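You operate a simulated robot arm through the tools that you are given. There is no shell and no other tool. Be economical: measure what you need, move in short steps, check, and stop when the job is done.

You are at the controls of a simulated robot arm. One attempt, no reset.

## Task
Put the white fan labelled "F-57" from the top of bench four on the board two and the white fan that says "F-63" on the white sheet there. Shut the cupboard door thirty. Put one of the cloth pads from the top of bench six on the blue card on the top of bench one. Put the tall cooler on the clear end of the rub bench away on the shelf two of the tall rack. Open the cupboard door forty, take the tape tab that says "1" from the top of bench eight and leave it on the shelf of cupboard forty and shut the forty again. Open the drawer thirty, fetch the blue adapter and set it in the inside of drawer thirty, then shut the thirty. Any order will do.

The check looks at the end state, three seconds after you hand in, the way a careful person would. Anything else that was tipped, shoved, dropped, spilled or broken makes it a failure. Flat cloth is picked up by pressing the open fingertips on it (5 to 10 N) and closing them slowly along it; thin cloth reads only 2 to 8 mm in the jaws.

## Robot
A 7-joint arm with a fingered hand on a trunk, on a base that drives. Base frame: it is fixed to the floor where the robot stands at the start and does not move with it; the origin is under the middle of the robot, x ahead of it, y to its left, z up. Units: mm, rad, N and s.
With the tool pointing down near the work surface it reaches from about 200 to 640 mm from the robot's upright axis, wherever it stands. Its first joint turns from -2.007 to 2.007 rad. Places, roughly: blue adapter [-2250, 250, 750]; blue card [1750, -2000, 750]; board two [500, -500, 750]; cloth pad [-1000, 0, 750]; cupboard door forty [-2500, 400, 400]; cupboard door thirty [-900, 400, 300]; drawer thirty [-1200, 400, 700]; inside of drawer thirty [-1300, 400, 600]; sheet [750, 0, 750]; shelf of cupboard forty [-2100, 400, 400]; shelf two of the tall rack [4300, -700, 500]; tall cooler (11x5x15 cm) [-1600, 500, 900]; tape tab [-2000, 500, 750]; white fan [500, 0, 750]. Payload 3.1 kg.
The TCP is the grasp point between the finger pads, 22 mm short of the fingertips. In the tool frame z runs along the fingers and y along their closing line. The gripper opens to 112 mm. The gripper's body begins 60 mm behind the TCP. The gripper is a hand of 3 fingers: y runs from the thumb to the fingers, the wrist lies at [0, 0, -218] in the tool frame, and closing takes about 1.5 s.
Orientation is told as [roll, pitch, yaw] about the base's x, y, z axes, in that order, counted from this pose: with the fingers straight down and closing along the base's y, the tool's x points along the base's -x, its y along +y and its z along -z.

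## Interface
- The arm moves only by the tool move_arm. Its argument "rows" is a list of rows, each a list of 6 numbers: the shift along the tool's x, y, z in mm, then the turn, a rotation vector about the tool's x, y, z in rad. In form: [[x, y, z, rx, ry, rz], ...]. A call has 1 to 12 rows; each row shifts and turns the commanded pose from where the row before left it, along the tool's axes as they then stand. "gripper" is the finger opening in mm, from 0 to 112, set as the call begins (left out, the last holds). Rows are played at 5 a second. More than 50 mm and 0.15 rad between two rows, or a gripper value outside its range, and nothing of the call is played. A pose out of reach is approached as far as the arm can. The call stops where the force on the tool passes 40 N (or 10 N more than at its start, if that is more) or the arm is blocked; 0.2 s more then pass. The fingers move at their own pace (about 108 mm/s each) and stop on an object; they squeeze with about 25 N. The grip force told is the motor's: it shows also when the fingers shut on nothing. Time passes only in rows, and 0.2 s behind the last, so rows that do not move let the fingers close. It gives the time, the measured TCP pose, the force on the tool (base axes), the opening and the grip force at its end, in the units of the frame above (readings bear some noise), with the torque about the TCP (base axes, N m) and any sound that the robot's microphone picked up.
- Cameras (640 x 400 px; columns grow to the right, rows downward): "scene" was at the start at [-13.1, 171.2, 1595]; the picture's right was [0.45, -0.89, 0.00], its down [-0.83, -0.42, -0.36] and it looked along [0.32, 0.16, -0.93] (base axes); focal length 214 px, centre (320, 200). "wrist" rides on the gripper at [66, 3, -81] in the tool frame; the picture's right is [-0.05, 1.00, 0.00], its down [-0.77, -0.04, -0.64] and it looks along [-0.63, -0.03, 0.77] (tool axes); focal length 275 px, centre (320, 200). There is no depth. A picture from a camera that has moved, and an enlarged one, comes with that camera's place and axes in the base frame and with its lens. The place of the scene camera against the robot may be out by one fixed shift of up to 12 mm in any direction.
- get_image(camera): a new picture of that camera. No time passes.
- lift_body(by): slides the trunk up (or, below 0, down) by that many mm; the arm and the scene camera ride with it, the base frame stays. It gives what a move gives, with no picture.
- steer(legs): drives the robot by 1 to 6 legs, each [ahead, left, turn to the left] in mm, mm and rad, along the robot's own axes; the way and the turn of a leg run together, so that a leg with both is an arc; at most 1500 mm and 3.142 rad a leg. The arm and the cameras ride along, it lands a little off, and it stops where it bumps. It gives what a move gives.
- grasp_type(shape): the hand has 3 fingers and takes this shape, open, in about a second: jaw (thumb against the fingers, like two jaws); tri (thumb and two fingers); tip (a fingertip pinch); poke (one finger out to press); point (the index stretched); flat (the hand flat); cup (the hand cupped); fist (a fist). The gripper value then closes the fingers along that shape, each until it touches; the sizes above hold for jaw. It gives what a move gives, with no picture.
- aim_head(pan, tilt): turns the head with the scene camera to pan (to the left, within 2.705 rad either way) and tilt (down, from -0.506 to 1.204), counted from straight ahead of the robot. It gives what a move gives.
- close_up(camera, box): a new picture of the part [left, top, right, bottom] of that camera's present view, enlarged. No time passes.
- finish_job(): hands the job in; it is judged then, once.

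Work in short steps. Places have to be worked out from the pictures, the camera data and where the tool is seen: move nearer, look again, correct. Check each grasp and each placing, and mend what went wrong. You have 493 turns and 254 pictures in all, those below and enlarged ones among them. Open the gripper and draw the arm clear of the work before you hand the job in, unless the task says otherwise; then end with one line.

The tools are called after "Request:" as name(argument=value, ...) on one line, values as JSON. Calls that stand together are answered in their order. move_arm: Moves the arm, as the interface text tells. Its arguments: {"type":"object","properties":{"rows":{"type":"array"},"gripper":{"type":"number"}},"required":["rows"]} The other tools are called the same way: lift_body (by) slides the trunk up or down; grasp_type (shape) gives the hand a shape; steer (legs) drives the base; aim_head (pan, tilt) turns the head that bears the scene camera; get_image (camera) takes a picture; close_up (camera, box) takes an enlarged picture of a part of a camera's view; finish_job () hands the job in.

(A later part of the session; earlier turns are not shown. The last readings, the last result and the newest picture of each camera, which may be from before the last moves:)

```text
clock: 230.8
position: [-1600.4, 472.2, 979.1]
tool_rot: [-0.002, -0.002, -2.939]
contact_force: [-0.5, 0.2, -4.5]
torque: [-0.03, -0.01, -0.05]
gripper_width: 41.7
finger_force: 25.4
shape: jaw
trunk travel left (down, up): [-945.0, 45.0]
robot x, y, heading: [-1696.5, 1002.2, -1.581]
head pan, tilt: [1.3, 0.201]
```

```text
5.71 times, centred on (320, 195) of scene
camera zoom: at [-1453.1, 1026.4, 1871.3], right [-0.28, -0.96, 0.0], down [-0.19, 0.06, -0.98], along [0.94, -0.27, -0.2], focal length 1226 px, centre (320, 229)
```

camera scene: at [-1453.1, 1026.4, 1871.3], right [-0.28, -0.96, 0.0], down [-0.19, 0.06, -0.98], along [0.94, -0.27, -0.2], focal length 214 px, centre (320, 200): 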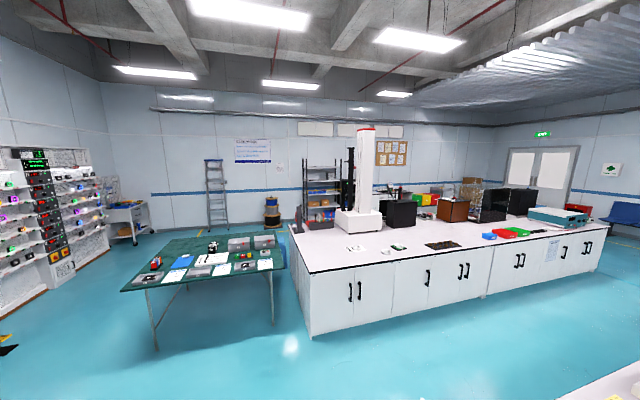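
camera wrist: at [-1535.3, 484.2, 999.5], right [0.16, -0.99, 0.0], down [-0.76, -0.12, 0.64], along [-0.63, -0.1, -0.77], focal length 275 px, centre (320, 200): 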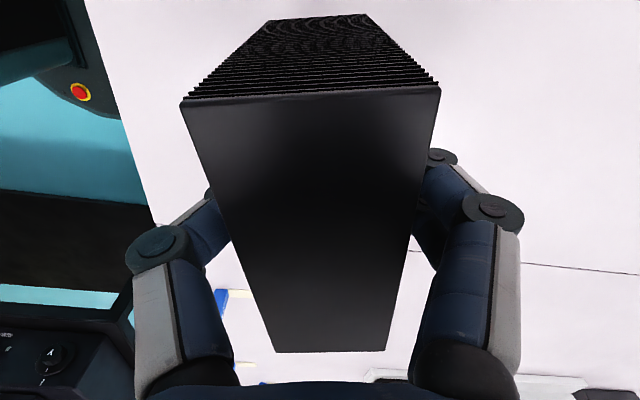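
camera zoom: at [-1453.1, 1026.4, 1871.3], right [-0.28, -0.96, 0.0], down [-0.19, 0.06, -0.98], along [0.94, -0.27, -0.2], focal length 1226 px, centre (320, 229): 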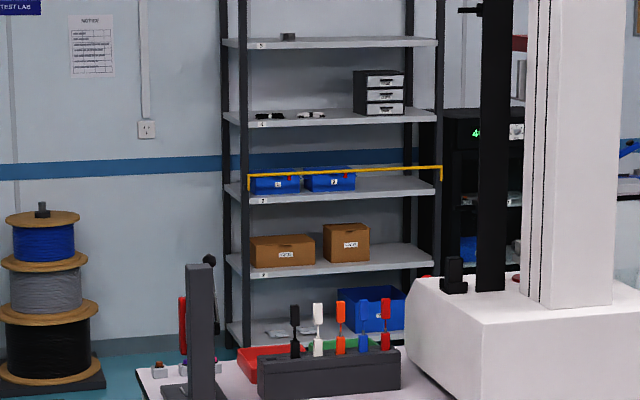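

Rack shelves are ~360 mm apart and shelf two (≈z 480) has free room at its right, so the cooler must go in with a horizontal hand. I'll first turn the cooler 90° on the bench and regrasp it horizontally. Move to (-1695,490) and rotate.

Request:
move_arm(rows=[[0, 0, -40, 0, 0, 0], [-45, -18, 0, 0, 0, 0], [-45, -18, 0, 0, 0, 0]])

Request:
move_arm(rows=[[0, 0, 0, 0, 0, 0.1475], [0, 0, 0, 0, 0, 0.1475], [0, 0, 0, 0, 0, 0.1475], [0, 0, 0, 0, 0, 0.1475], [0, 0, 0, 0, 0, 0.1475], [0, 0, 0, 0, 0, 0.1475], [0, 0, 0, 0, 0, 0.1475], [0, 0, 0, 0, 0, 0.1475], [0, 0, 0, 0, 0, 0.1475], [0, 0, 0, 0, 0, 0.1475], [0, 0, 0, 0, 0, 0.1475], [0, 0, 0, 0, 0, 0.1475]])

Request:
get_image(camera="wrist")

```text
clock: 231.6
position: [-1698.1, 490.2, 1020.1]
tool_rot: [-0.001, 0.0, -2.94]
contact_force: [0.0, 0.8, -5.0]
torque: [0.05, -0.04, 0.0]
gripper_width: 41.4
finger_force: 25.3
shape: jaw
trunk travel left (down, up): [-945.0, 45.0]
robot x, y, heading: [-1694.4, 1002.8, -1.581]
head pan, tilt: [1.3, 0.201]
```

```text
clock: 234.2
position: [-1697.1, 491.1, 1018.7]
tool_rot: [0.002, -0.002, 1.57]
contact_force: [1.1, -0.2, -5.3]
torque: [-0.02, 0.01, -0.04]
gripper_width: 41.5
finger_force: 24.9
shape: jaw
trunk travel left (down, up): [-945.0, 45.0]
robot x, y, heading: [-1692.2, 999.9, -1.578]
head pan, tilt: [1.3, 0.201]
```

```text
188 pictures are left
camera wrist: at [-1700.1, 424.3, 1099.2], right [-1.0, 0.05, 0.0], down [0.04, 0.77, 0.64], along [0.03, 0.64, -0.77], focal length 275 px, centre (320, 200)
```

wrist: 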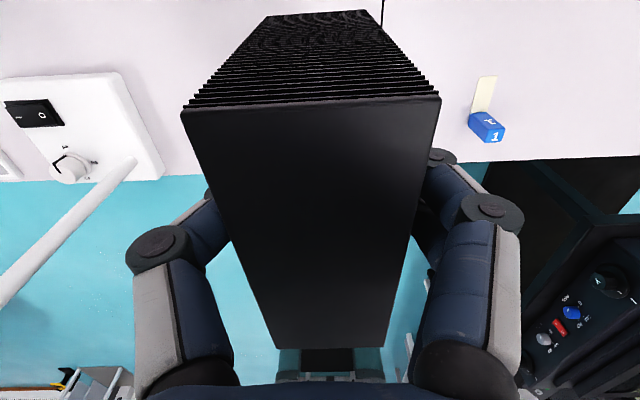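

Rotation done. Lower onto the bench.

Request:
move_arm(rows=[[0, 0, 40, 0, 0, 0], [0, 0, 35, 0, 0, 0], [0, 0, 15, 0, 0, 0], [0, 0, 6, 0, 0, 0], [0, 0, 0, 0, 0, 0]])

Request:
move_arm(rows=[[0, 0, 2, 0, 0, 0], [0, 0, 2, 0, 0, 0], [0, 0, 0, 0, 0, 0]])

```text
clock: 235.4
position: [-1698.9, 488.5, 922.7]
tool_rot: [0.0, -0.001, 1.576]
contact_force: [0.3, 0.0, -5.2]
torque: [-0.05, 0.02, 0.0]
gripper_width: 41.7
finger_force: 24.2
shape: jaw
trunk travel left (down, up): [-945.0, 45.0]
robot x, y, heading: [-1693.4, 1000.5, -1.577]
head pan, tilt: [1.3, 0.201]
```

```text
clock: 236.2
position: [-1699.0, 488.8, 918.5]
tool_rot: [0.004, -0.001, 1.576]
contact_force: [-0.8, -1.5, -1.0]
torque: [-0.02, -0.01, 0.0]
gripper_width: 42.0
finger_force: 24.7
shape: jaw
trunk travel left (down, up): [-945.0, 45.0]
robot x, y, heading: [-1693.0, 999.2, -1.581]
head pan, tilt: [1.3, 0.201]
```

Touching down (load falling from −5 to −1 N). One more millimetre, then release.

Request:
move_arm(rows=[[0, 0, 1, 0, 0, 0], [0, 0, 0, 0, 0, 0]])

Request:
move_arm(rows=[[0, 0, 0, 0, 0, 0], [0, 0, 0, 0, 0, 0], [0, 0, 0, 0, 0, 0], [0, 0, 0, 0, 0, 0], [0, 0, 0, 0, 0, 0]], gripper=112)

Request:
move_arm(rows=[[0, 0, -40, 0, 0, 0], [0, 0, -40, 0, 0, 0], [0, 0, -40, 0, 0, 0], [0, 0, -40, 0, 0, 0], [0, 0, -40, 0, 0, 0]])

Request:
get_image(camera="wrist")

```text
clock: 236.8
position: [-1698.8, 490.4, 918.4]
tool_rot: [0.002, 0.0, 1.574]
contact_force: [0.6, -3.1, 7.4]
torque: [-0.02, -0.03, -0.01]
gripper_width: 41.4
finger_force: 24.7
shape: jaw
trunk travel left (down, up): [-945.0, 45.0]
robot x, y, heading: [-1694.6, 1000.8, -1.584]
head pan, tilt: [1.3, 0.201]
```

```text
clock: 238.0
position: [-1697.0, 489.4, 919.2]
tool_rot: [0.001, 0.0, 1.575]
contact_force: [0.2, 0.3, 0.0]
torque: [0.0, -0.01, -0.01]
gripper_width: 112.1
finger_force: 0.1
shape: jaw
trunk travel left (down, up): [-945.0, 45.0]
robot x, y, heading: [-1697.1, 1002.1, -1.579]
head pan, tilt: [1.3, 0.201]
```

```text
clock: 239.2
position: [-1697.3, 490.8, 1119.3]
tool_rot: [0.001, 0.001, 1.574]
contact_force: [0.8, -0.5, -1.2]
torque: [-0.02, 0.04, -0.01]
gripper_width: 112.0
finger_force: 0.0
shape: jaw
trunk travel left (down, up): [-945.0, 45.0]
robot x, y, heading: [-1694.8, 1001.0, -1.577]
head pan, tilt: [1.3, 0.201]
```

```text
187 pictures are left
camera wrist: at [-1699.3, 425.2, 1199.4], right [-1.0, 0.04, 0.0], down [0.03, 0.77, 0.64], along [0.03, 0.64, -0.77], focal length 275 px, centre (320, 200)
```

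wrist: 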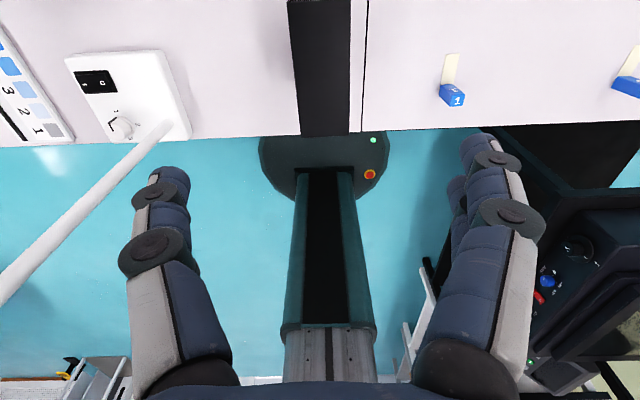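

Cooler now stands at ≈(-1701,488), long side along y. Back off 200 mm, then pitch the hand to horizontal (camera on top).

Request:
steer(legs=[[-200, 0, 0]])

Request:
move_arm(rows=[[40, 0, 0, 0, 0, 0], [0, 0, 0, 0, 0.1428, 0], [0, 0, 0, 0, 0.1428, 0], [0, 0, 0, 0, 0.1428, 0], [0, 0, 0, 0, 0.1428, 0], [0, 0, 0, 0, 0.1428, 0], [0, 0, 0, 0, 0.1428, 0], [0, 0, 0, 0, 0.1428, 0], [0, 0, 0, 0, 0.1428, 0], [0, 0, 0, 0, 0.1428, 0], [0, 0, 0, 0, 0.1428, 0], [0, 0, 0, 0, 0.1428, 0]])

Request:
get_image(camera="wrist")

```text
clock: 240.8
position: [-1696.3, 689.2, 1118.3]
tool_rot: [0.003, -0.002, 1.573]
contact_force: [-0.2, 0.1, -0.2]
torque: [0.0, -0.01, 0.0]
gripper_width: 112.1
finger_force: 0.1
shape: jaw
trunk travel left (down, up): [-945.0, 45.0]
robot x, y, heading: [-1690.9, 1201.0, -1.583]
head pan, tilt: [1.3, 0.201]
```

```text
clock: 243.4
position: [-1695.9, 649.4, 1119.6]
tool_rot: [1.943, 1.569, -2.768]
contact_force: [0.3, -0.1, 1.1]
torque: [-0.01, 0.01, -0.02]
gripper_width: 111.9
finger_force: 0.1
shape: jaw
trunk travel left (down, up): [-945.0, 45.0]
robot x, y, heading: [-1692.1, 1202.9, -1.582]
head pan, tilt: [1.3, 0.201]
```

```text
186 pictures are left
camera wrist: at [-1698.5, 731.0, 1184.1], right [-1.0, 0.0, -0.04], down [0.03, 0.64, -0.77], along [0.03, -0.77, -0.63], focal length 275 px, centre (320, 200)
```

wrist: 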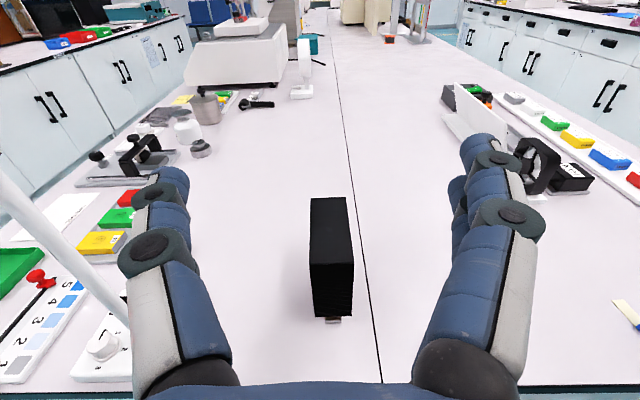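

Hand horizontal and in line with the cooler (x≈-1700, front face y≈545). Lower to z≈895.

Request:
move_arm(rows=[[-45, 4, 0, 0, 0, 0], [-45, 0, 0, 0, 0, 0], [-45, 0, 0, 0, 0, 0], [-45, 0, 0, 0, 0, 0], [-45, 0, 0, 0, 0, 0]])

Request:
get_image(camera="wrist")

```text
clock: 244.6
position: [-1699.5, 648.9, 926.4]
tool_rot: [0.919, 1.565, 2.496]
contact_force: [0.0, 0.2, -0.3]
torque: [-0.03, -0.02, -0.04]
gripper_width: 111.8
finger_force: 0.1
shape: jaw
out of reach, approached as far as the arm can: row 5
trunk travel left (down, up): [-945.0, 45.0]
robot x, y, heading: [-1695.1, 1204.1, -1.579]
head pan, tilt: [1.3, 0.201]
```

```text
185 pictures are left
camera wrist: at [-1702.0, 730.2, 993.0], right [-1.0, 0.0, -0.04], down [0.03, 0.64, -0.77], along [0.03, -0.77, -0.64], focal length 275 px, centre (320, 200)
```

wrist: 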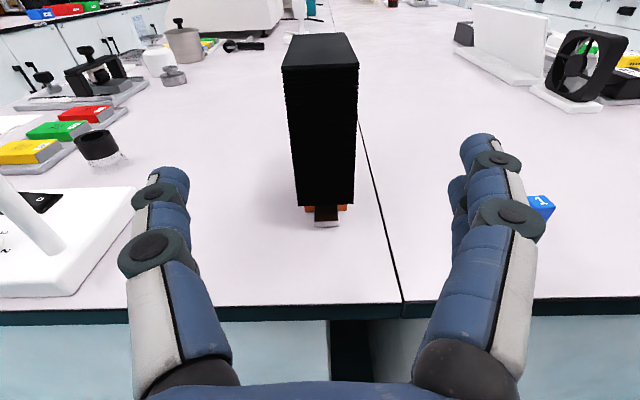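

Lower the trunk 35 mm to bring the hand to z≈891.

Request:
lift_body(by=-35)

Request:
move_arm(rows=[[0, 0, 45, 0, 0, 0], [0, 0, 45, 0, 0, 0], [0, 0, 30, 0, 0, 0]])

Request:
get_image(camera="wrist")

```text
clock: 245.4
position: [-1699.2, 649.3, 891.8]
tool_rot: [1.277, 1.568, 2.852]
contact_force: [-0.1, 0.5, 0.0]
torque: [-0.02, -0.02, 0.02]
gripper_width: 112.1
finger_force: 0.0
shape: jaw
trunk travel left (down, up): [-910.0, 80.0]
robot x, y, heading: [-1693.1, 1201.5, -1.582]
head pan, tilt: [1.3, 0.201]
```

```text
clock: 246.2
position: [-1695.0, 552.8, 930.6]
tool_rot: [1.193, 1.567, 2.771]
contact_force: [-0.4, 0.4, -0.7]
torque: [0.0, 0.02, -0.04]
gripper_width: 112.0
finger_force: 0.1
shape: jaw
out of reach, approached as far as the arm can: row 1, 2, 3
trunk travel left (down, up): [-910.0, 80.0]
robot x, y, heading: [-1691.1, 1202.2, -1.582]
head pan, tilt: [1.3, 0.201]
```

```text
184 pictures are left
camera wrist: at [-1698.1, 633.2, 996.9], right [-1.0, 0.0, -0.04], down [0.03, 0.64, -0.77], along [0.03, -0.77, -0.64], focal length 275 px, centre (320, 200)
```

wrist: 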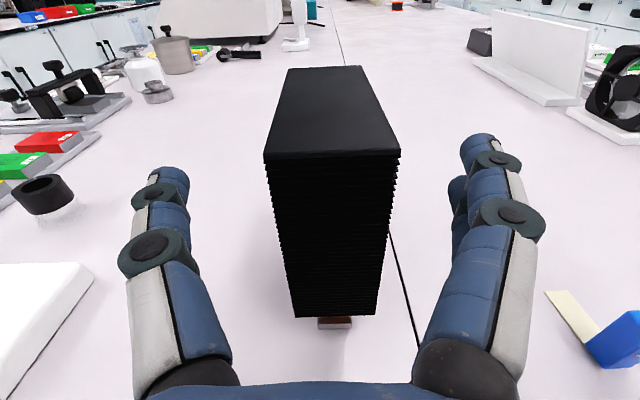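

Reach is limited because the shoulder is too high. Raise the hand 120 mm in the arm, then drop the trunk 155 mm.

Request:
move_arm(rows=[[40, 0, 0, 0, 0, 0], [40, 0, 0, 0, 0, 0], [40, 0, 0, 0, 0, 0], [40, 0, 0, 0, 0, 0]])

Request:
lift_body(by=-195)

Request:
get_image(camera="wrist")

```text
clock: 247.2
position: [-1695.0, 551.9, 1091.7]
tool_rot: [1.701, 1.57, -3.009]
contact_force: [0.1, -0.1, -0.9]
torque: [0.0, -0.03, 0.0]
gripper_width: 112.0
finger_force: 0.1
shape: jaw
trunk travel left (down, up): [-910.0, 80.0]
robot x, y, heading: [-1689.4, 1201.2, -1.582]
head pan, tilt: [1.3, 0.201]
```

```text
clock: 249.3
position: [-1695.4, 552.0, 896.3]
tool_rot: [1.217, 1.568, 2.792]
contact_force: [-0.2, 0.4, 0.4]
torque: [0.0, -0.01, 0.0]
gripper_width: 111.9
finger_force: 0.1
shape: jaw
trunk travel left (down, up): [-715.0, 275.0]
robot x, y, heading: [-1692.8, 1202.0, -1.579]
head pan, tilt: [1.3, 0.201]
```

```text
183 pictures are left
camera wrist: at [-1698.4, 633.3, 961.9], right [-1.0, 0.0, -0.04], down [0.03, 0.64, -0.77], along [0.03, -0.77, -0.64], focal length 275 px, centre (320, 200)
```

wrist: 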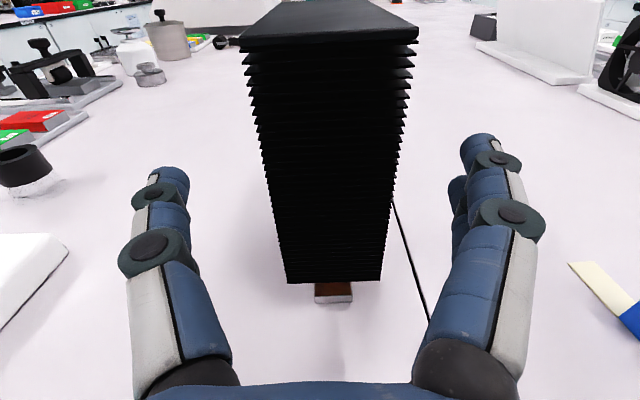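

Now advance 42 mm around the cooler (centre x≈-1700) and close.

Request:
move_arm(rows=[[0, 4, 15, 0, 0, 0], [0, 0, 15, 0, 0, 0], [0, 0, 12, 0, 0, 0]])

Request:
move_arm(rows=[[0, 0, 0, 0, 0, 0], [0, 0, 0, 0, 0, 0], [0, 0, 0, 0, 0, 0], [0, 0, 0, 0, 0, 0], [0, 0, 0, 0, 0, 0], [0, 0, 0, 0, 0, 0], [0, 0, 0, 0, 0, 0]], gripper=35)

Request:
get_image(camera="wrist")

```text
clock: 250.1
position: [-1698.8, 509.3, 893.7]
tool_rot: [1.182, 1.568, 2.76]
contact_force: [-0.1, -0.9, -0.8]
torque: [-0.01, -0.01, 0.0]
gripper_width: 111.9
finger_force: 0.0
shape: jaw
trunk travel left (down, up): [-715.0, 275.0]
robot x, y, heading: [-1692.4, 1200.4, -1.583]
head pan, tilt: [1.3, 0.201]
```

```text
clock: 251.7
position: [-1699.5, 510.9, 894.7]
tool_rot: [1.189, 1.565, 2.761]
contact_force: [0.4, -2.1, -0.5]
torque: [0.0, 0.02, 0.0]
gripper_width: 41.7
finger_force: 24.8
shape: jaw
trunk travel left (down, up): [-715.0, 275.0]
robot x, y, heading: [-1692.5, 1202.4, -1.576]
head pan, tilt: [1.3, 0.201]
```

```text
182 pictures are left
camera wrist: at [-1702.0, 590.9, 960.9], right [-1.0, 0.0, -0.04], down [0.03, 0.64, -0.77], along [0.03, -0.77, -0.64], focal length 275 px, centre (320, 200)
```

wrist: 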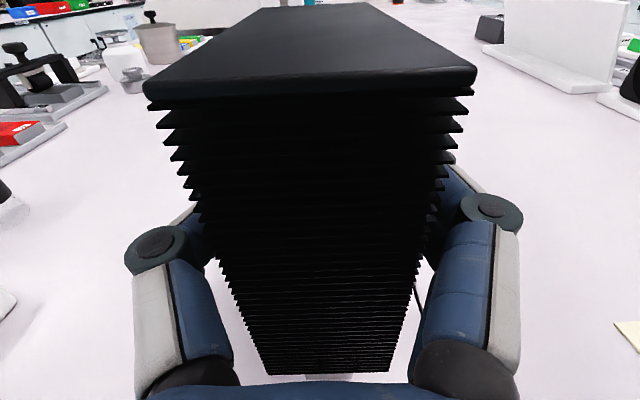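

Gripped. Lift, back away, retract a bit, and drive the open route toward the rack.

Request:
move_arm(rows=[[10, 0, 0, 0, 0, 0], [40, 0, 0, 0, 0, 0], [40, 0, 0, 0, 0, 0]])

Request:
steer(legs=[[-400, 0, 0]])

Request:
move_arm(rows=[[0, 0, -45, 0, 0, 0], [0, 0, -45, 0, 0, 0], [0, 0, -45, 0, 0, 0]])

Request:
steer(legs=[[-1100, 0, 0], [0, 1400, 0], [0, 0, 1.58], [1500, 0, 0], [1500, 0, 0]])

Request:
aim_head(pan=-0.9, tilt=0.3)

Request:
get_image(camera="scene")

```text
clock: 252.5
position: [-1700.1, 512.0, 983.7]
tool_rot: [0.8, 1.567, 2.374]
contact_force: [0.9, 0.1, -4.8]
torque: [0.07, 0.02, 0.02]
gripper_width: 41.4
finger_force: 24.8
shape: jaw
trunk travel left (down, up): [-715.0, 275.0]
robot x, y, heading: [-1693.1, 1203.1, -1.584]
head pan, tilt: [1.3, 0.201]
```

```text
clock: 255.0
position: [-1694.9, 909.8, 982.2]
tool_rot: [1.046, 1.567, 2.621]
contact_force: [-0.1, -0.2, -5.7]
torque: [0.1, 0.01, 0.0]
gripper_width: 41.7
finger_force: 24.6
shape: jaw
trunk travel left (down, up): [-715.0, 275.0]
robot x, y, heading: [-1687.5, 1598.2, -1.577]
head pan, tilt: [1.3, 0.201]
```

```text
clock: 255.8
position: [-1695.4, 1046.8, 983.3]
tool_rot: [1.025, 1.568, 2.602]
contact_force: [-0.5, 1.3, -5.3]
torque: [0.07, 0.0, 0.04]
gripper_width: 41.5
finger_force: 25.3
shape: jaw
trunk travel left (down, up): [-715.0, 275.0]
robot x, y, heading: [-1688.1, 1599.0, -1.58]
head pan, tilt: [1.3, 0.201]
```

```text
clock: 286.0
position: [3268.3, 2757.8, 983.9]
tool_rot: [0.878, 1.568, -2.23]
contact_force: [-1.2, -0.1, -4.4]
torque: [0.03, 0.09, 0.0]
gripper_width: 41.6
finger_force: 25.1
shape: jaw
trunk travel left (down, up): [-715.0, 275.0]
robot x, y, heading: [2711.3, 2747.2, 0.018]
head pan, tilt: [1.3, 0.201]
```

```text
clock: 288.0
position: [3266.9, 2757.2, 983.7]
tool_rot: [0.872, 1.566, -2.237]
contact_force: [-0.1, -0.4, -5.3]
torque: [0.02, 0.08, 0.02]
gripper_width: 41.4
finger_force: 24.4
shape: jaw
trunk travel left (down, up): [-715.0, 275.0]
robot x, y, heading: [2711.7, 2747.6, 0.022]
head pan, tilt: [-0.901, 0.3]
```

```text
181 pictures are left
camera scene: at [2706.4, 2822.2, 1632.1], right [-0.77, -0.64, 0.0], down [-0.19, 0.23, -0.96], along [0.61, -0.74, -0.3], focal length 214 px, centre (320, 200)
```

scene: 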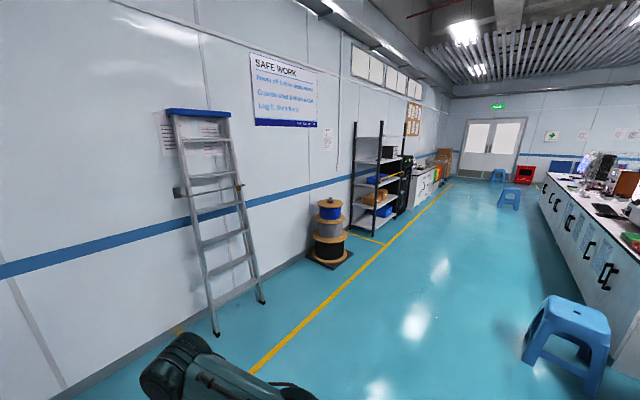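

Clear. Drive right (−y) to y≈-950, then look at the rack.

Request:
steer(legs=[[0, -1500, 0], [0, -1500, 0], [0, -700, -0.02]])

Request:
aim_head(pan=0.1, tilt=0.5)

Request:
get_image(camera="scene")

```text
clock: 305.9
position: [3373.5, -929.9, 984.5]
tool_rot: [0.807, 1.566, -2.303]
contact_force: [0.0, -0.1, -4.8]
torque: [-0.01, 0.08, 0.0]
gripper_width: 41.6
finger_force: 24.7
shape: jaw
trunk travel left (down, up): [-715.0, 275.0]
robot x, y, heading: [2818.2, -936.7, 0.017]
head pan, tilt: [-0.901, 0.3]
```

```text
clock: 307.2
position: [3374.1, -931.2, 983.9]
tool_rot: [0.825, 1.568, -2.284]
contact_force: [0.1, 0.1, -4.7]
torque: [0.02, 0.09, 0.01]
gripper_width: 41.3
finger_force: 24.9
shape: jaw
trunk travel left (down, up): [-715.0, 275.0]
robot x, y, heading: [2817.7, -938.4, 0.015]
head pan, tilt: [0.099, 0.499]
```

```text
180 pictures are left
camera scene: at [2844.2, -781.5, 1613.7], right [0.12, -0.99, 0.0], down [-0.48, -0.06, -0.88], along [0.87, 0.1, -0.48], focal length 214 px, centre (320, 200)
```

scene: 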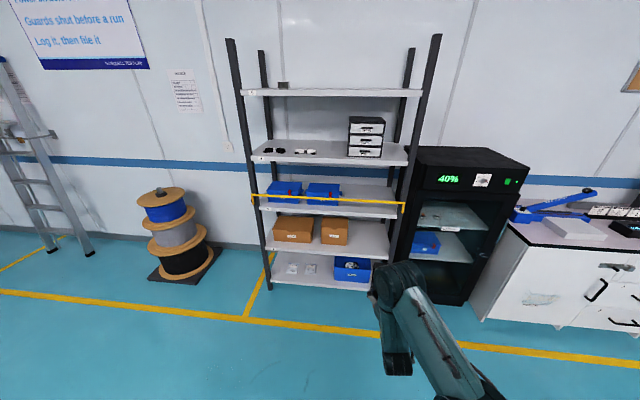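

Zoom to read shelf labels and geometry.

Request:
close_up(camera="scene", box=[230, 130, 430, 300])

Request:
close_up(camera="scene", box=[240, 180, 340, 300])

```text
2.35 times, centred on (330, 215) of scene
camera zoom: at [2844.2, -781.5, 1613.7], right [0.12, -0.99, 0.0], down [-0.48, -0.06, -0.88], along [0.87, 0.1, -0.48], focal length 505 px, centre (296, 165)
```

zoom: 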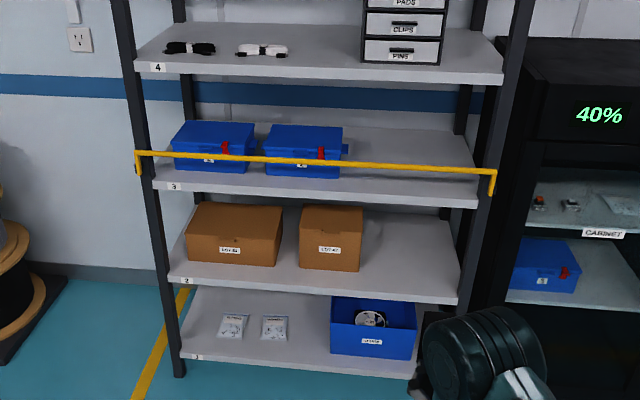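

```text
3.33 times, centred on (290, 240) of scene
camera zoom: at [2844.2, -781.5, 1613.7], right [0.12, -0.99, 0.0], down [-0.48, -0.06, -0.88], along [0.87, 0.1, -0.48], focal length 715 px, centre (420, 67)
```

zoom: 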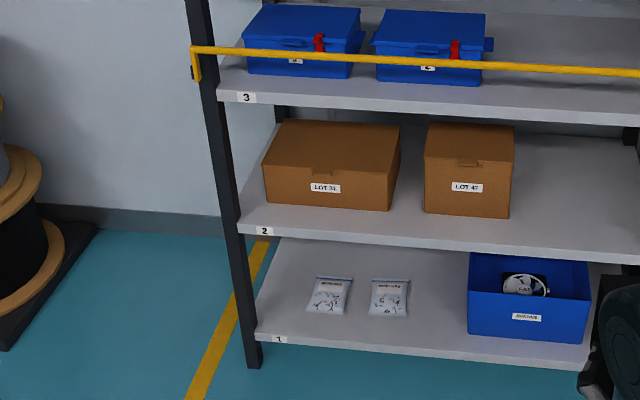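

Shelf "2" has brown boxes, top z≈500, front x≈4065, free between y≈-860 and -1140. I lower the trunk 370, straighten the heading and approach.

Request:
lift_body(by=-370)

Request:
steer(legs=[[0, -70, -0.016], [450, 0, 0]])

Request:
get_image(camera="wrist")

Request:
get_image(camera="scene")

```text
clock: 310.7
position: [3374.6, -930.1, 614.3]
tool_rot: [0.838, 1.568, -2.271]
contact_force: [0.2, 0.3, -4.4]
torque: [-0.01, 0.1, 0.02]
gripper_width: 41.6
finger_force: 24.8
shape: jaw
trunk travel left (down, up): [-345.0, 645.0]
robot x, y, heading: [2821.1, -936.9, 0.016]
head pan, tilt: [0.099, 0.499]
```

```text
clock: 314.1
position: [3827.3, -1007.7, 613.0]
tool_rot: [0.805, 1.568, -2.324]
contact_force: [0.3, -0.6, -5.6]
torque: [0.02, 0.06, -0.03]
gripper_width: 41.4
finger_force: 25.3
shape: jaw
trunk travel left (down, up): [-345.0, 645.0]
robot x, y, heading: [3271.3, -1006.6, 0.006]
head pan, tilt: [0.099, 0.499]
```

```text
177 pictures are left
camera wrist: at [3747.9, -1012.0, 679.8], right [0.01, -1.0, -0.04], down [-0.64, 0.03, -0.77], along [0.77, 0.04, -0.64], focal length 275 px, centre (320, 200)
```

wrist: 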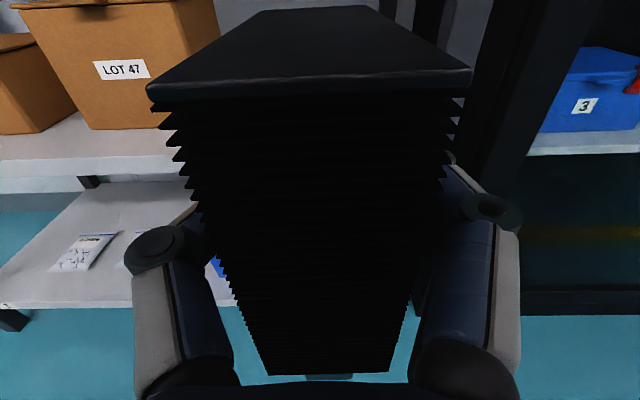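

```text
176 pictures are left
camera scene: at [3300.5, -850.9, 1243.7], right [0.1, -0.99, 0.0], down [-0.48, -0.05, -0.88], along [0.87, 0.09, -0.48], focal length 214 px, centre (320, 200)
```

scene: 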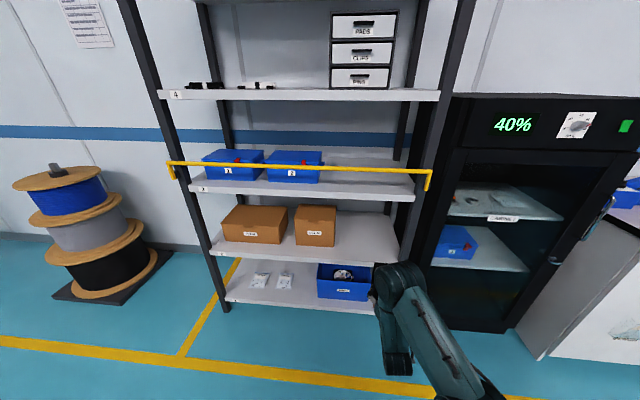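

Aligned with the free bay (y≈-1008). Raise 15 mm, drive ahead 250 mm.

Request:
move_arm(rows=[[15, 0, 0, 0, 0, 0]])

Request:
steer(legs=[[250, 0, 0]])

Request:
get_image(camera="scene")

Request:
get_image(camera="wrist")

```text
clock: 314.5
position: [3826.7, -1008.8, 626.9]
tool_rot: [0.652, 1.566, -2.474]
contact_force: [0.5, 0.3, -4.9]
torque: [0.0, 0.1, -0.01]
gripper_width: 41.2
finger_force: 24.8
shape: jaw
trunk travel left (down, up): [-345.0, 645.0]
robot x, y, heading: [3272.0, -1011.2, 0.0]
head pan, tilt: [0.099, 0.499]
```

```text
clock: 316.3
position: [4076.3, -1008.8, 628.2]
tool_rot: [0.756, 1.566, -2.375]
contact_force: [-0.4, -0.1, -5.0]
torque: [0.01, 0.11, 0.01]
gripper_width: 41.4
finger_force: 24.8
shape: jaw
trunk travel left (down, up): [-345.0, 645.0]
robot x, y, heading: [3523.7, -1003.4, -0.002]
head pan, tilt: [0.099, 0.499]
```

```text
175 pictures are left
camera scene: at [3549.5, -850.7, 1243.7], right [0.1, -0.99, 0.0], down [-0.48, -0.05, -0.88], along [0.87, 0.09, -0.48], focal length 214 px, centre (320, 200)
```

scene: 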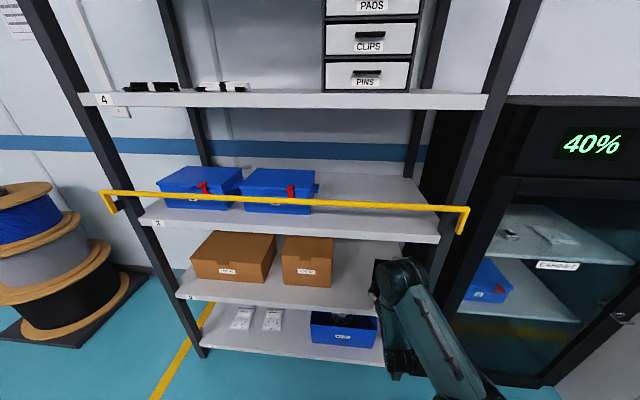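

```text
174 pictures are left
camera wrist: at [3996.8, -1012.3, 694.6], right [0.01, -1.0, -0.04], down [-0.64, 0.03, -0.77], along [0.77, 0.04, -0.64], focal length 275 px, centre (320, 200)
```

wrist: 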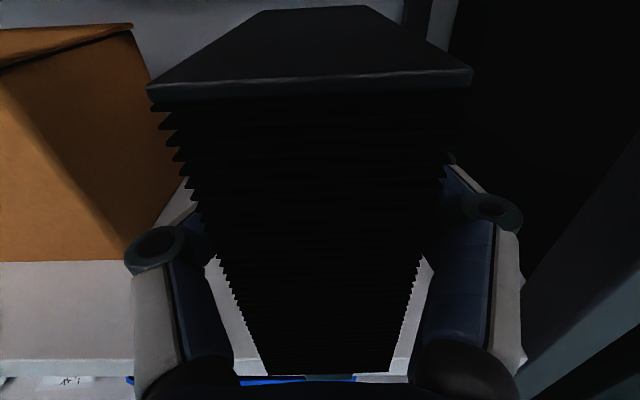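

Clear. Extend 85 mm into the shelf.

Request:
move_arm(rows=[[0, 0, 30, 0, 0, 0], [0, 0, 30, 0, 0, 0], [0, 0, 25, 0, 0, 0]])

Request:
move_arm(rows=[[-15, 0, 0, 0, 0, 0], [-12, 0, 0, 0, 0, 0], [-5, 0, 0, 0, 0, 0], [0, 0, 0, 0, 0, 0]])

Request:
get_image(camera="wrist")

```text
clock: 317.1
position: [4162.3, -1008.5, 628.7]
tool_rot: [0.743, 1.568, -2.388]
contact_force: [-0.1, 0.5, -5.5]
torque: [0.01, 0.09, 0.0]
gripper_width: 41.8
finger_force: 24.9
shape: jaw
trunk travel left (down, up): [-345.0, 645.0]
robot x, y, heading: [3522.3, -1006.6, 0.0]
head pan, tilt: [0.099, 0.499]
```

```text
clock: 318.1
position: [4162.7, -1006.8, 596.2]
tool_rot: [0.763, 1.567, -2.366]
contact_force: [-0.5, -0.4, -5.3]
torque: [0.0, 0.07, -0.03]
gripper_width: 41.6
finger_force: 24.1
shape: jaw
trunk travel left (down, up): [-345.0, 645.0]
robot x, y, heading: [3520.6, -1006.4, -0.003]
head pan, tilt: [0.099, 0.499]
```

```text
173 pictures are left
camera wrist: at [4081.9, -1011.0, 663.0], right [0.01, -1.0, -0.04], down [-0.64, 0.03, -0.77], along [0.77, 0.04, -0.64], focal length 275 px, centre (320, 200)
```

wrist: 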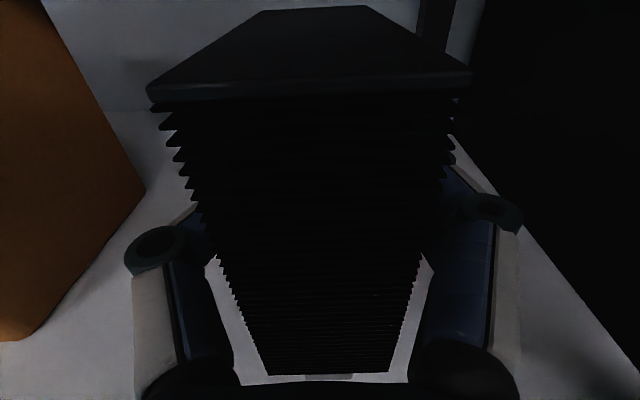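

Continue lowering in small steps.

Request:
move_arm(rows=[[-3, 0, 0, 0, 0, 0], [-2, 0, 0, 0, 0, 0], [0, 0, 0, 0, 0, 0]])

Request:
move_arm(rows=[[-2, 0, 0, 0, 0, 0], [-2, 0, 0, 0, 0, 0], [0, 0, 0, 0, 0, 0]])

Request:
move_arm(rows=[[-2, 0, 0, 0, 0, 0], [0, 0, 0, 0, 0, 0]])

```text
clock: 318.9
position: [4160.7, -1007.8, 594.2]
tool_rot: [2.66, 1.564, -0.467]
contact_force: [3.8, -1.6, 13.5]
torque: [-0.01, -0.21, -0.02]
gripper_width: 41.4
finger_force: 24.9
shape: jaw
trunk travel left (down, up): [-345.0, 645.0]
robot x, y, heading: [3522.6, -1003.5, -0.001]
head pan, tilt: [0.099, 0.499]
```

```text
clock: 319.7
position: [4159.4, -1007.7, 591.9]
tool_rot: [2.936, 1.56, -0.192]
contact_force: [11.3, 1.0, 33.1]
torque: [0.01, -0.48, 0.0]
gripper_width: 41.4
finger_force: 24.9
shape: jaw
trunk travel left (down, up): [-345.0, 645.0]
robot x, y, heading: [3522.8, -1005.8, 0.002]
head pan, tilt: [0.099, 0.499]
```

```text
clock: 320.3
position: [4159.4, -1007.4, 590.1]
tool_rot: [2.889, 1.561, -0.237]
contact_force: [9.7, 0.3, 33.3]
torque: [-0.03, -0.49, 0.0]
gripper_width: 41.8
finger_force: 24.7
shape: jaw
trunk travel left (down, up): [-345.0, 645.0]
robot x, y, heading: [3519.3, -1009.5, -0.002]
head pan, tilt: [0.099, 0.499]
```

Resting (33 N) – ease up 5 mm, then release.

Request:
move_arm(rows=[[3, 0, 0, 0, 0, 0], [2, 0, 0, 0, 0, 0], [0, 0, 0, 0, 0, 0]])

```text
clock: 321.1
position: [4160.9, -1007.1, 591.4]
tool_rot: [1.11, 1.567, -2.017]
contact_force: [4.2, 0.0, 16.6]
torque: [0.01, -0.27, -0.02]
gripper_width: 41.4
finger_force: 24.9
shape: jaw
trunk travel left (down, up): [-345.0, 645.0]
robot x, y, heading: [3520.7, -1006.8, 0.003]
head pan, tilt: [0.099, 0.499]
```

Request:
move_arm(rows=[[1.5, 0, 0, 0, 0, 0], [0, 0, 0, 0, 0, 0]])

Request:
move_arm(rows=[[0, 0, 0, 0, 0, 0], [0, 0, 0, 0, 0, 0], [0, 0, 0, 0, 0, 0], [0, 0, 0, 0, 0, 0], [0, 0, 0, 0, 0, 0]], gripper=112)

Request:
get_image(camera="wrist")

```text
clock: 321.7
position: [4161.7, -1007.2, 591.9]
tool_rot: [0.717, 1.566, -2.412]
contact_force: [2.4, 0.3, 8.2]
torque: [0.04, -0.14, 0.02]
gripper_width: 41.4
finger_force: 25.2
shape: jaw
trunk travel left (down, up): [-345.0, 645.0]
robot x, y, heading: [3519.1, -1006.0, -0.001]
head pan, tilt: [0.099, 0.499]
```

```text
clock: 322.9
position: [4161.3, -1008.7, 592.0]
tool_rot: [0.886, 1.568, -2.243]
contact_force: [0.1, -0.2, 0.0]
torque: [-0.01, 0.01, 0.01]
gripper_width: 112.1
finger_force: 0.1
shape: jaw
trunk travel left (down, up): [-345.0, 645.0]
robot x, y, heading: [3521.4, -1004.6, -0.001]
head pan, tilt: [0.099, 0.499]
```

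```text
172 pictures are left
camera wrist: at [4081.2, -1011.4, 658.5], right [0.01, -1.0, -0.04], down [-0.64, 0.03, -0.77], along [0.77, 0.04, -0.64], focal length 275 px, centre (320, 200)
```

wrist: 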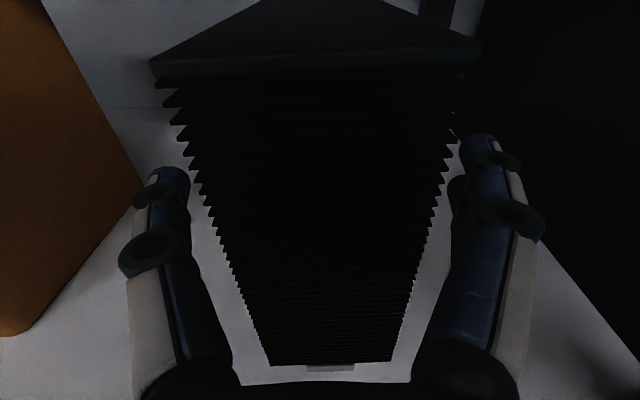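

Released and standing. Withdraw straight back 120 mm, then back the base off and check.

Request:
move_arm(rows=[[0, 0, -25, 0, 0, 0], [0, 0, -45, 0, 0, 0], [0, 0, -45, 0, 0, 0]])

Request:
steer(legs=[[-450, 0, 0]])

Request:
get_image(camera="wrist")

```text
clock: 323.7
position: [4046.0, -1010.4, 593.0]
tool_rot: [1.226, 1.568, -1.904]
contact_force: [-0.6, 0.3, -0.3]
torque: [-0.01, -0.03, 0.0]
gripper_width: 111.9
finger_force: 0.0
shape: jaw
trunk travel left (down, up): [-345.0, 645.0]
robot x, y, heading: [3521.2, -1001.2, 0.001]
head pan, tilt: [0.099, 0.499]
```

```text
clock: 326.4
position: [3595.0, -1009.6, 593.0]
tool_rot: [0.928, 1.567, -2.199]
contact_force: [0.0, 0.1, 0.0]
torque: [0.03, 0.0, -0.01]
gripper_width: 111.9
finger_force: 0.0
shape: jaw
trunk travel left (down, up): [-345.0, 645.0]
robot x, y, heading: [3067.2, -1008.0, 0.002]
head pan, tilt: [0.099, 0.499]
```

```text
171 pictures are left
camera wrist: at [3514.8, -1012.8, 659.0], right [0.01, -1.0, -0.04], down [-0.64, 0.03, -0.77], along [0.77, 0.04, -0.64], focal length 275 px, centre (320, 200)
```

wrist: 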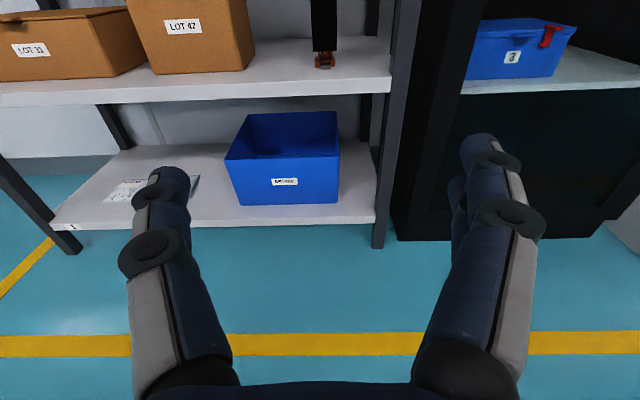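

Cooler stands on shelf 2. Now raise the trunk and drive back to the aisle in front of bench six for door thirty.

Request:
lift_body(by=300)

Request:
steer(legs=[[-250, 0, 0], [0, 1500, 0], [0, 1500, 0], [0, 760, 0], [-1450, 0, 0], [-1450, 0, 0]])

Request:
steer(legs=[[0, 0, 3.14], [0, 1200, 0], [0, 850, 0]])

Request:
aim_head(pan=0, tilt=0.6)

Request:
get_image(camera="scene")

```text
clock: 329.4
position: [3594.9, -1009.2, 893.3]
tool_rot: [0.897, 1.567, -2.229]
contact_force: [-0.4, -0.7, -0.1]
torque: [0.02, -0.01, -0.04]
gripper_width: 111.9
finger_force: 0.0
shape: jaw
trunk travel left (down, up): [-645.0, 345.0]
robot x, y, heading: [3069.3, -1004.5, -0.003]
head pan, tilt: [0.099, 0.499]
```

```text
clock: 362.7
position: [501.1, 2816.4, 892.6]
tool_rot: [0.956, 1.569, -2.194]
contact_force: [-0.3, -0.4, -0.5]
torque: [-0.03, 0.01, -0.03]
gripper_width: 111.7
finger_force: 0.0
shape: jaw
trunk travel left (down, up): [-645.0, 345.0]
robot x, y, heading: [-23.5, 2833.8, -0.023]
head pan, tilt: [0.099, 0.499]
```

```text
clock: 380.2
position: [-606.9, 796.5, 892.0]
tool_rot: [0.957, 1.567, 0.95]
contact_force: [-0.3, -0.3, 0.2]
torque: [0.0, 0.03, 0.02]
gripper_width: 112.1
finger_force: 0.1
shape: jaw
trunk travel left (down, up): [-645.0, 345.0]
robot x, y, heading: [-80.6, 783.7, 3.128]
head pan, tilt: [0.099, 0.499]
```

```text
clock: 380.9
position: [-606.7, 795.4, 892.1]
tool_rot: [0.888, 1.565, 0.882]
contact_force: [-0.8, 0.3, 0.2]
torque: [0.0, 0.0, 0.01]
gripper_width: 112.1
finger_force: 0.1
shape: jaw
trunk travel left (down, up): [-645.0, 345.0]
robot x, y, heading: [-81.6, 785.0, 3.122]
head pan, tilt: [0.0, 0.6]
```

```text
170 pictures are left
camera scene: at [-117.0, 623.2, 1534.7], right [0.02, 1.0, 0.0], down [0.56, -0.01, -0.83], along [-0.83, 0.01, -0.56], focal length 214 px, centre (320, 200)
```

scene: 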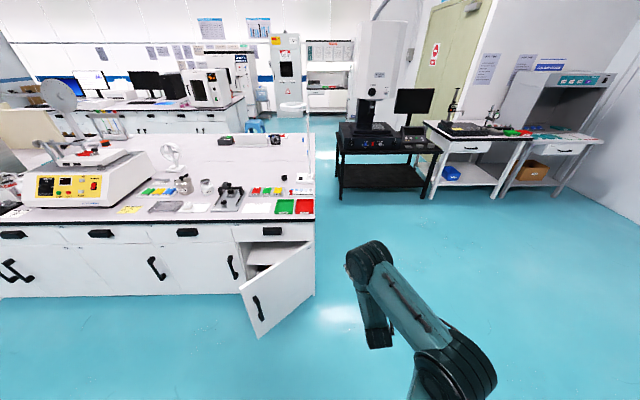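

Zoom on the door/drawers to read labels.

Request:
close_up(camera="scene", box=[140, 200, 330, 350])

```text
2.67 times, centred on (235, 275) of scene
camera zoom: at [-117.0, 623.2, 1534.7], right [0.02, 1.0, 0.0], down [0.56, -0.01, -0.83], along [-0.83, 0.01, -0.56], focal length 572 px, centre (547, 0)
```

zoom: 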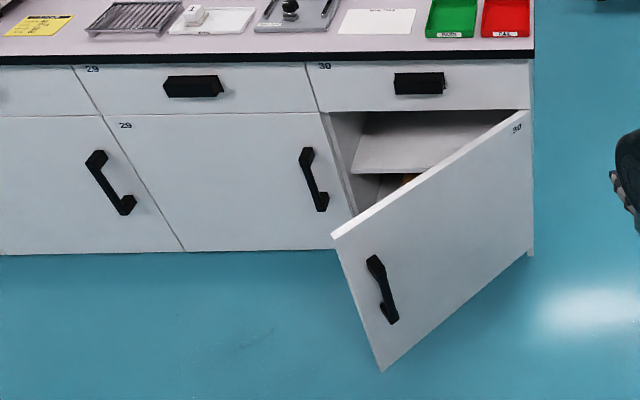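

Door "30" and drawer "30" confirmed. Door: hinge ≈(-1014,597), tip ≈(-739,246). I'll make a fist, lower to z≈430, and push the door shut at y≈350.

Request:
steer(legs=[[0, 440, 0]])

Request:
lift_body(by=-455)

Request:
grasp_type(shape="fist")

Request:
get_image(camera="wrist")

Request:
get_image(camera="scene")

```text
clock: 383.5
position: [-615.9, 358.3, 892.4]
tool_rot: [0.984, 1.568, 0.972]
contact_force: [0.7, -0.2, -0.8]
torque: [0.04, 0.01, -0.03]
gripper_width: 112.1
finger_force: 0.0
shape: jaw
trunk travel left (down, up): [-645.0, 345.0]
robot x, y, heading: [-90.6, 342.6, 3.121]
head pan, tilt: [0.0, 0.6]
```

```text
refused: -455 is not a number from -400 to 400
```

```text
clock: 384.4
position: [-615.7, 359.8, 893.1]
tool_rot: [0.888, 1.568, 0.878]
contact_force: [0.5, 0.3, -0.1]
torque: [0.01, 0.02, -0.04]
gripper_width: 0.0
finger_force: 0.2
shape: fist
trunk travel left (down, up): [-645.0, 345.0]
robot x, y, heading: [-95.4, 346.1, 3.115]
head pan, tilt: [0.0, 0.6]
```

```text
168 pictures are left
camera wrist: at [-535.1, 362.2, 959.0], right [0.01, 1.0, -0.04], down [0.64, -0.04, -0.77], along [-0.77, -0.02, -0.64], focal length 275 px, centre (320, 200)
```

wrist: 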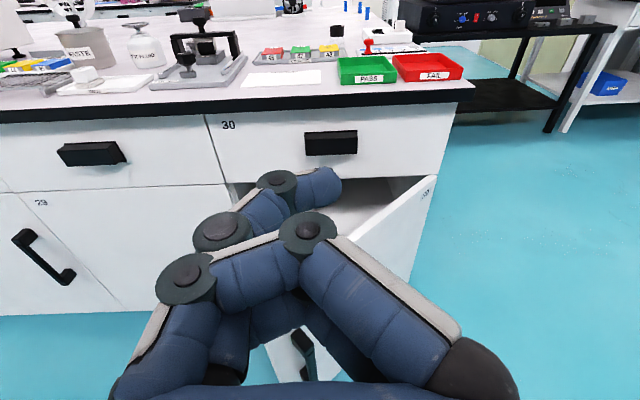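

```text
167 pictures are left
camera scene: at [-126.4, 184.4, 1534.6], right [0.02, 1.0, 0.0], down [0.56, -0.01, -0.83], along [-0.82, 0.02, -0.56], focal length 214 px, centre (320, 200)
```

scene: 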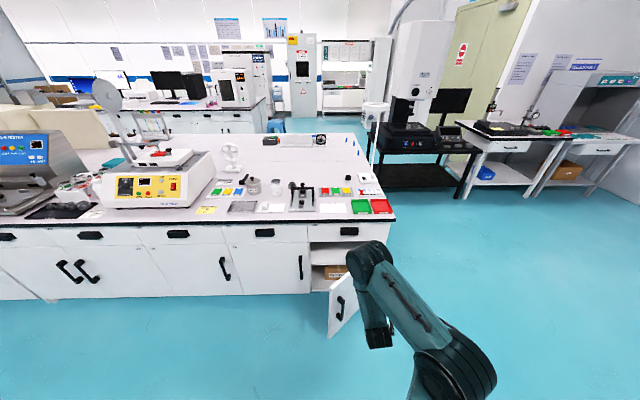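

Lower the trunk in two steps and approach the door by 120 mm.

Request:
lift_body(by=-400)

Request:
lift_body(by=-60)

Request:
steer(legs=[[110, 0, 0]])

Request:
get_image(camera="wrist")

```text
clock: 388.2
position: [-615.8, 358.8, 492.3]
tool_rot: [0.892, 1.567, 0.886]
contact_force: [0.2, -0.3, -0.3]
torque: [-0.01, 0.0, 0.0]
gripper_width: 0.0
finger_force: 0.1
shape: fist
trunk travel left (down, up): [-245.0, 745.0]
robot x, y, heading: [-92.9, 342.3, 3.121]
head pan, tilt: [0.0, 0.6]
```

```text
clock: 389.2
position: [-615.1, 359.9, 433.3]
tool_rot: [0.905, 1.568, 0.896]
contact_force: [-0.5, -0.3, 0.5]
torque: [-0.01, -0.01, -0.02]
gripper_width: 0.0
finger_force: 0.1
shape: fist
trunk travel left (down, up): [-185.0, 805.0]
robot x, y, heading: [-92.2, 342.1, 3.118]
head pan, tilt: [0.0, 0.6]
```

```text
clock: 390.4
position: [-727.1, 362.2, 432.2]
tool_rot: [0.907, 1.568, 0.898]
contact_force: [1.0, 0.3, 0.3]
torque: [0.01, -0.03, 0.0]
gripper_width: 0.0
finger_force: 0.1
shape: fist
trunk travel left (down, up): [-185.0, 805.0]
robot x, y, heading: [-203.1, 345.6, 3.118]
head pan, tilt: [0.0, 0.6]
```

```text
166 pictures are left
camera wrist: at [-645.8, 364.8, 499.0], right [0.01, 1.0, -0.04], down [0.64, -0.04, -0.77], along [-0.77, -0.02, -0.64], focal length 275 px, centre (320, 200)
```

wrist: 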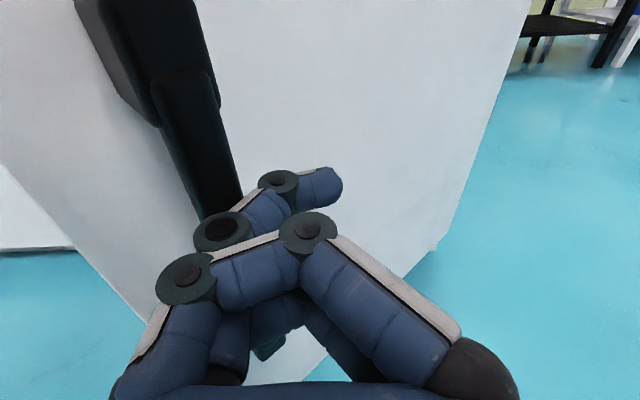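

The handle is just left of the fist; shift 55 mm right (+y), then push forward with the arm.

Request:
move_arm(rows=[[0, 28, 0, 0, 0, 0], [0, 28, 0, 0, 0, 0]])

Request:
move_arm(rows=[[0, 0, 25, 0, 0, 0], [0, 0, 25, 0, 0, 0], [0, 0, 25, 0, 0, 0], [0, 0, 25, 0, 0, 0], [0, 0, 25, 0, 0, 0], [0, 0, 25, 0, 0, 0]])

Request:
get_image(camera="wrist")

```text
clock: 391.1
position: [-726.4, 417.7, 434.6]
tool_rot: [1.028, 1.566, 1.02]
contact_force: [0.5, -0.4, 0.1]
torque: [0.0, -0.01, -0.04]
gripper_width: 0.0
finger_force: 0.0
shape: fist
trunk travel left (down, up): [-185.0, 805.0]
robot x, y, heading: [-203.8, 350.3, 3.118]
head pan, tilt: [0.0, 0.6]
```

```text
clock: 392.4
position: [-876.6, 418.8, 432.0]
tool_rot: [0.879, 1.566, 0.872]
contact_force: [-0.4, -0.8, -0.6]
torque: [-0.02, 0.01, -0.03]
gripper_width: 0.0
finger_force: 0.1
shape: fist
trunk travel left (down, up): [-185.0, 805.0]
robot x, y, heading: [-200.0, 345.9, 3.117]
head pan, tilt: [0.0, 0.6]
```

```text
165 pictures are left
camera wrist: at [-795.8, 422.0, 499.4], right [0.01, 1.0, -0.04], down [0.64, -0.04, -0.77], along [-0.77, -0.02, -0.64], focal length 275 px, centre (320, 200)
```

wrist: 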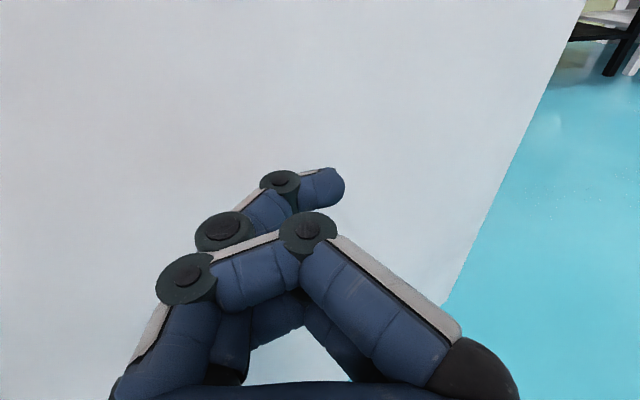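

Near contact. Drive ahead 110 mm to push the door.

Request:
steer(legs=[[100, 0, 0]])

Request:
get_image(camera="wrist")

Request:
get_image(camera="scene")

```text
clock: 393.6
position: [-977.0, 421.4, 433.4]
tool_rot: [0.887, 1.567, 0.88]
contact_force: [-0.1, 0.5, -0.2]
torque: [0.0, 0.02, -0.02]
gripper_width: 0.1
finger_force: 0.2
shape: fist
trunk travel left (down, up): [-185.0, 805.0]
robot x, y, heading: [-302.4, 343.8, 3.123]
head pan, tilt: [0.0, 0.6]
```

```text
164 pictures are left
camera wrist: at [-896.2, 424.0, 499.5], right [0.01, 1.0, -0.04], down [0.64, -0.04, -0.77], along [-0.77, -0.02, -0.64], focal length 275 px, centre (320, 200)
```

wrist: 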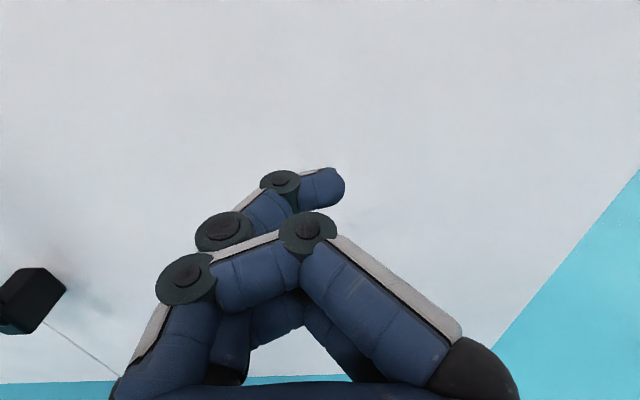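

```text
163 pictures are left
camera scene: at [-337.8, 189.2, 1074.6], right [0.02, 1.0, 0.0], down [0.56, -0.01, -0.83], along [-0.82, 0.02, -0.56], focal length 214 px, centre (320, 200)
```

scene: 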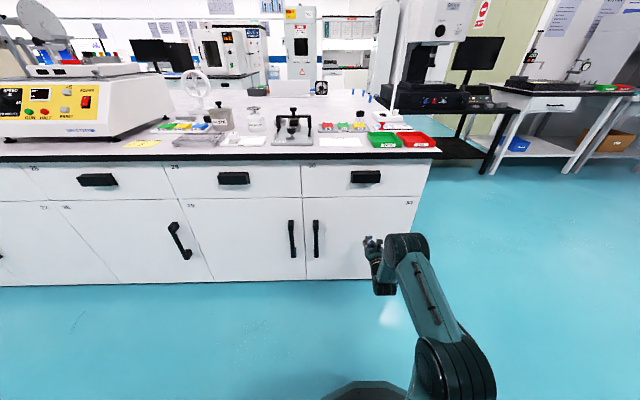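

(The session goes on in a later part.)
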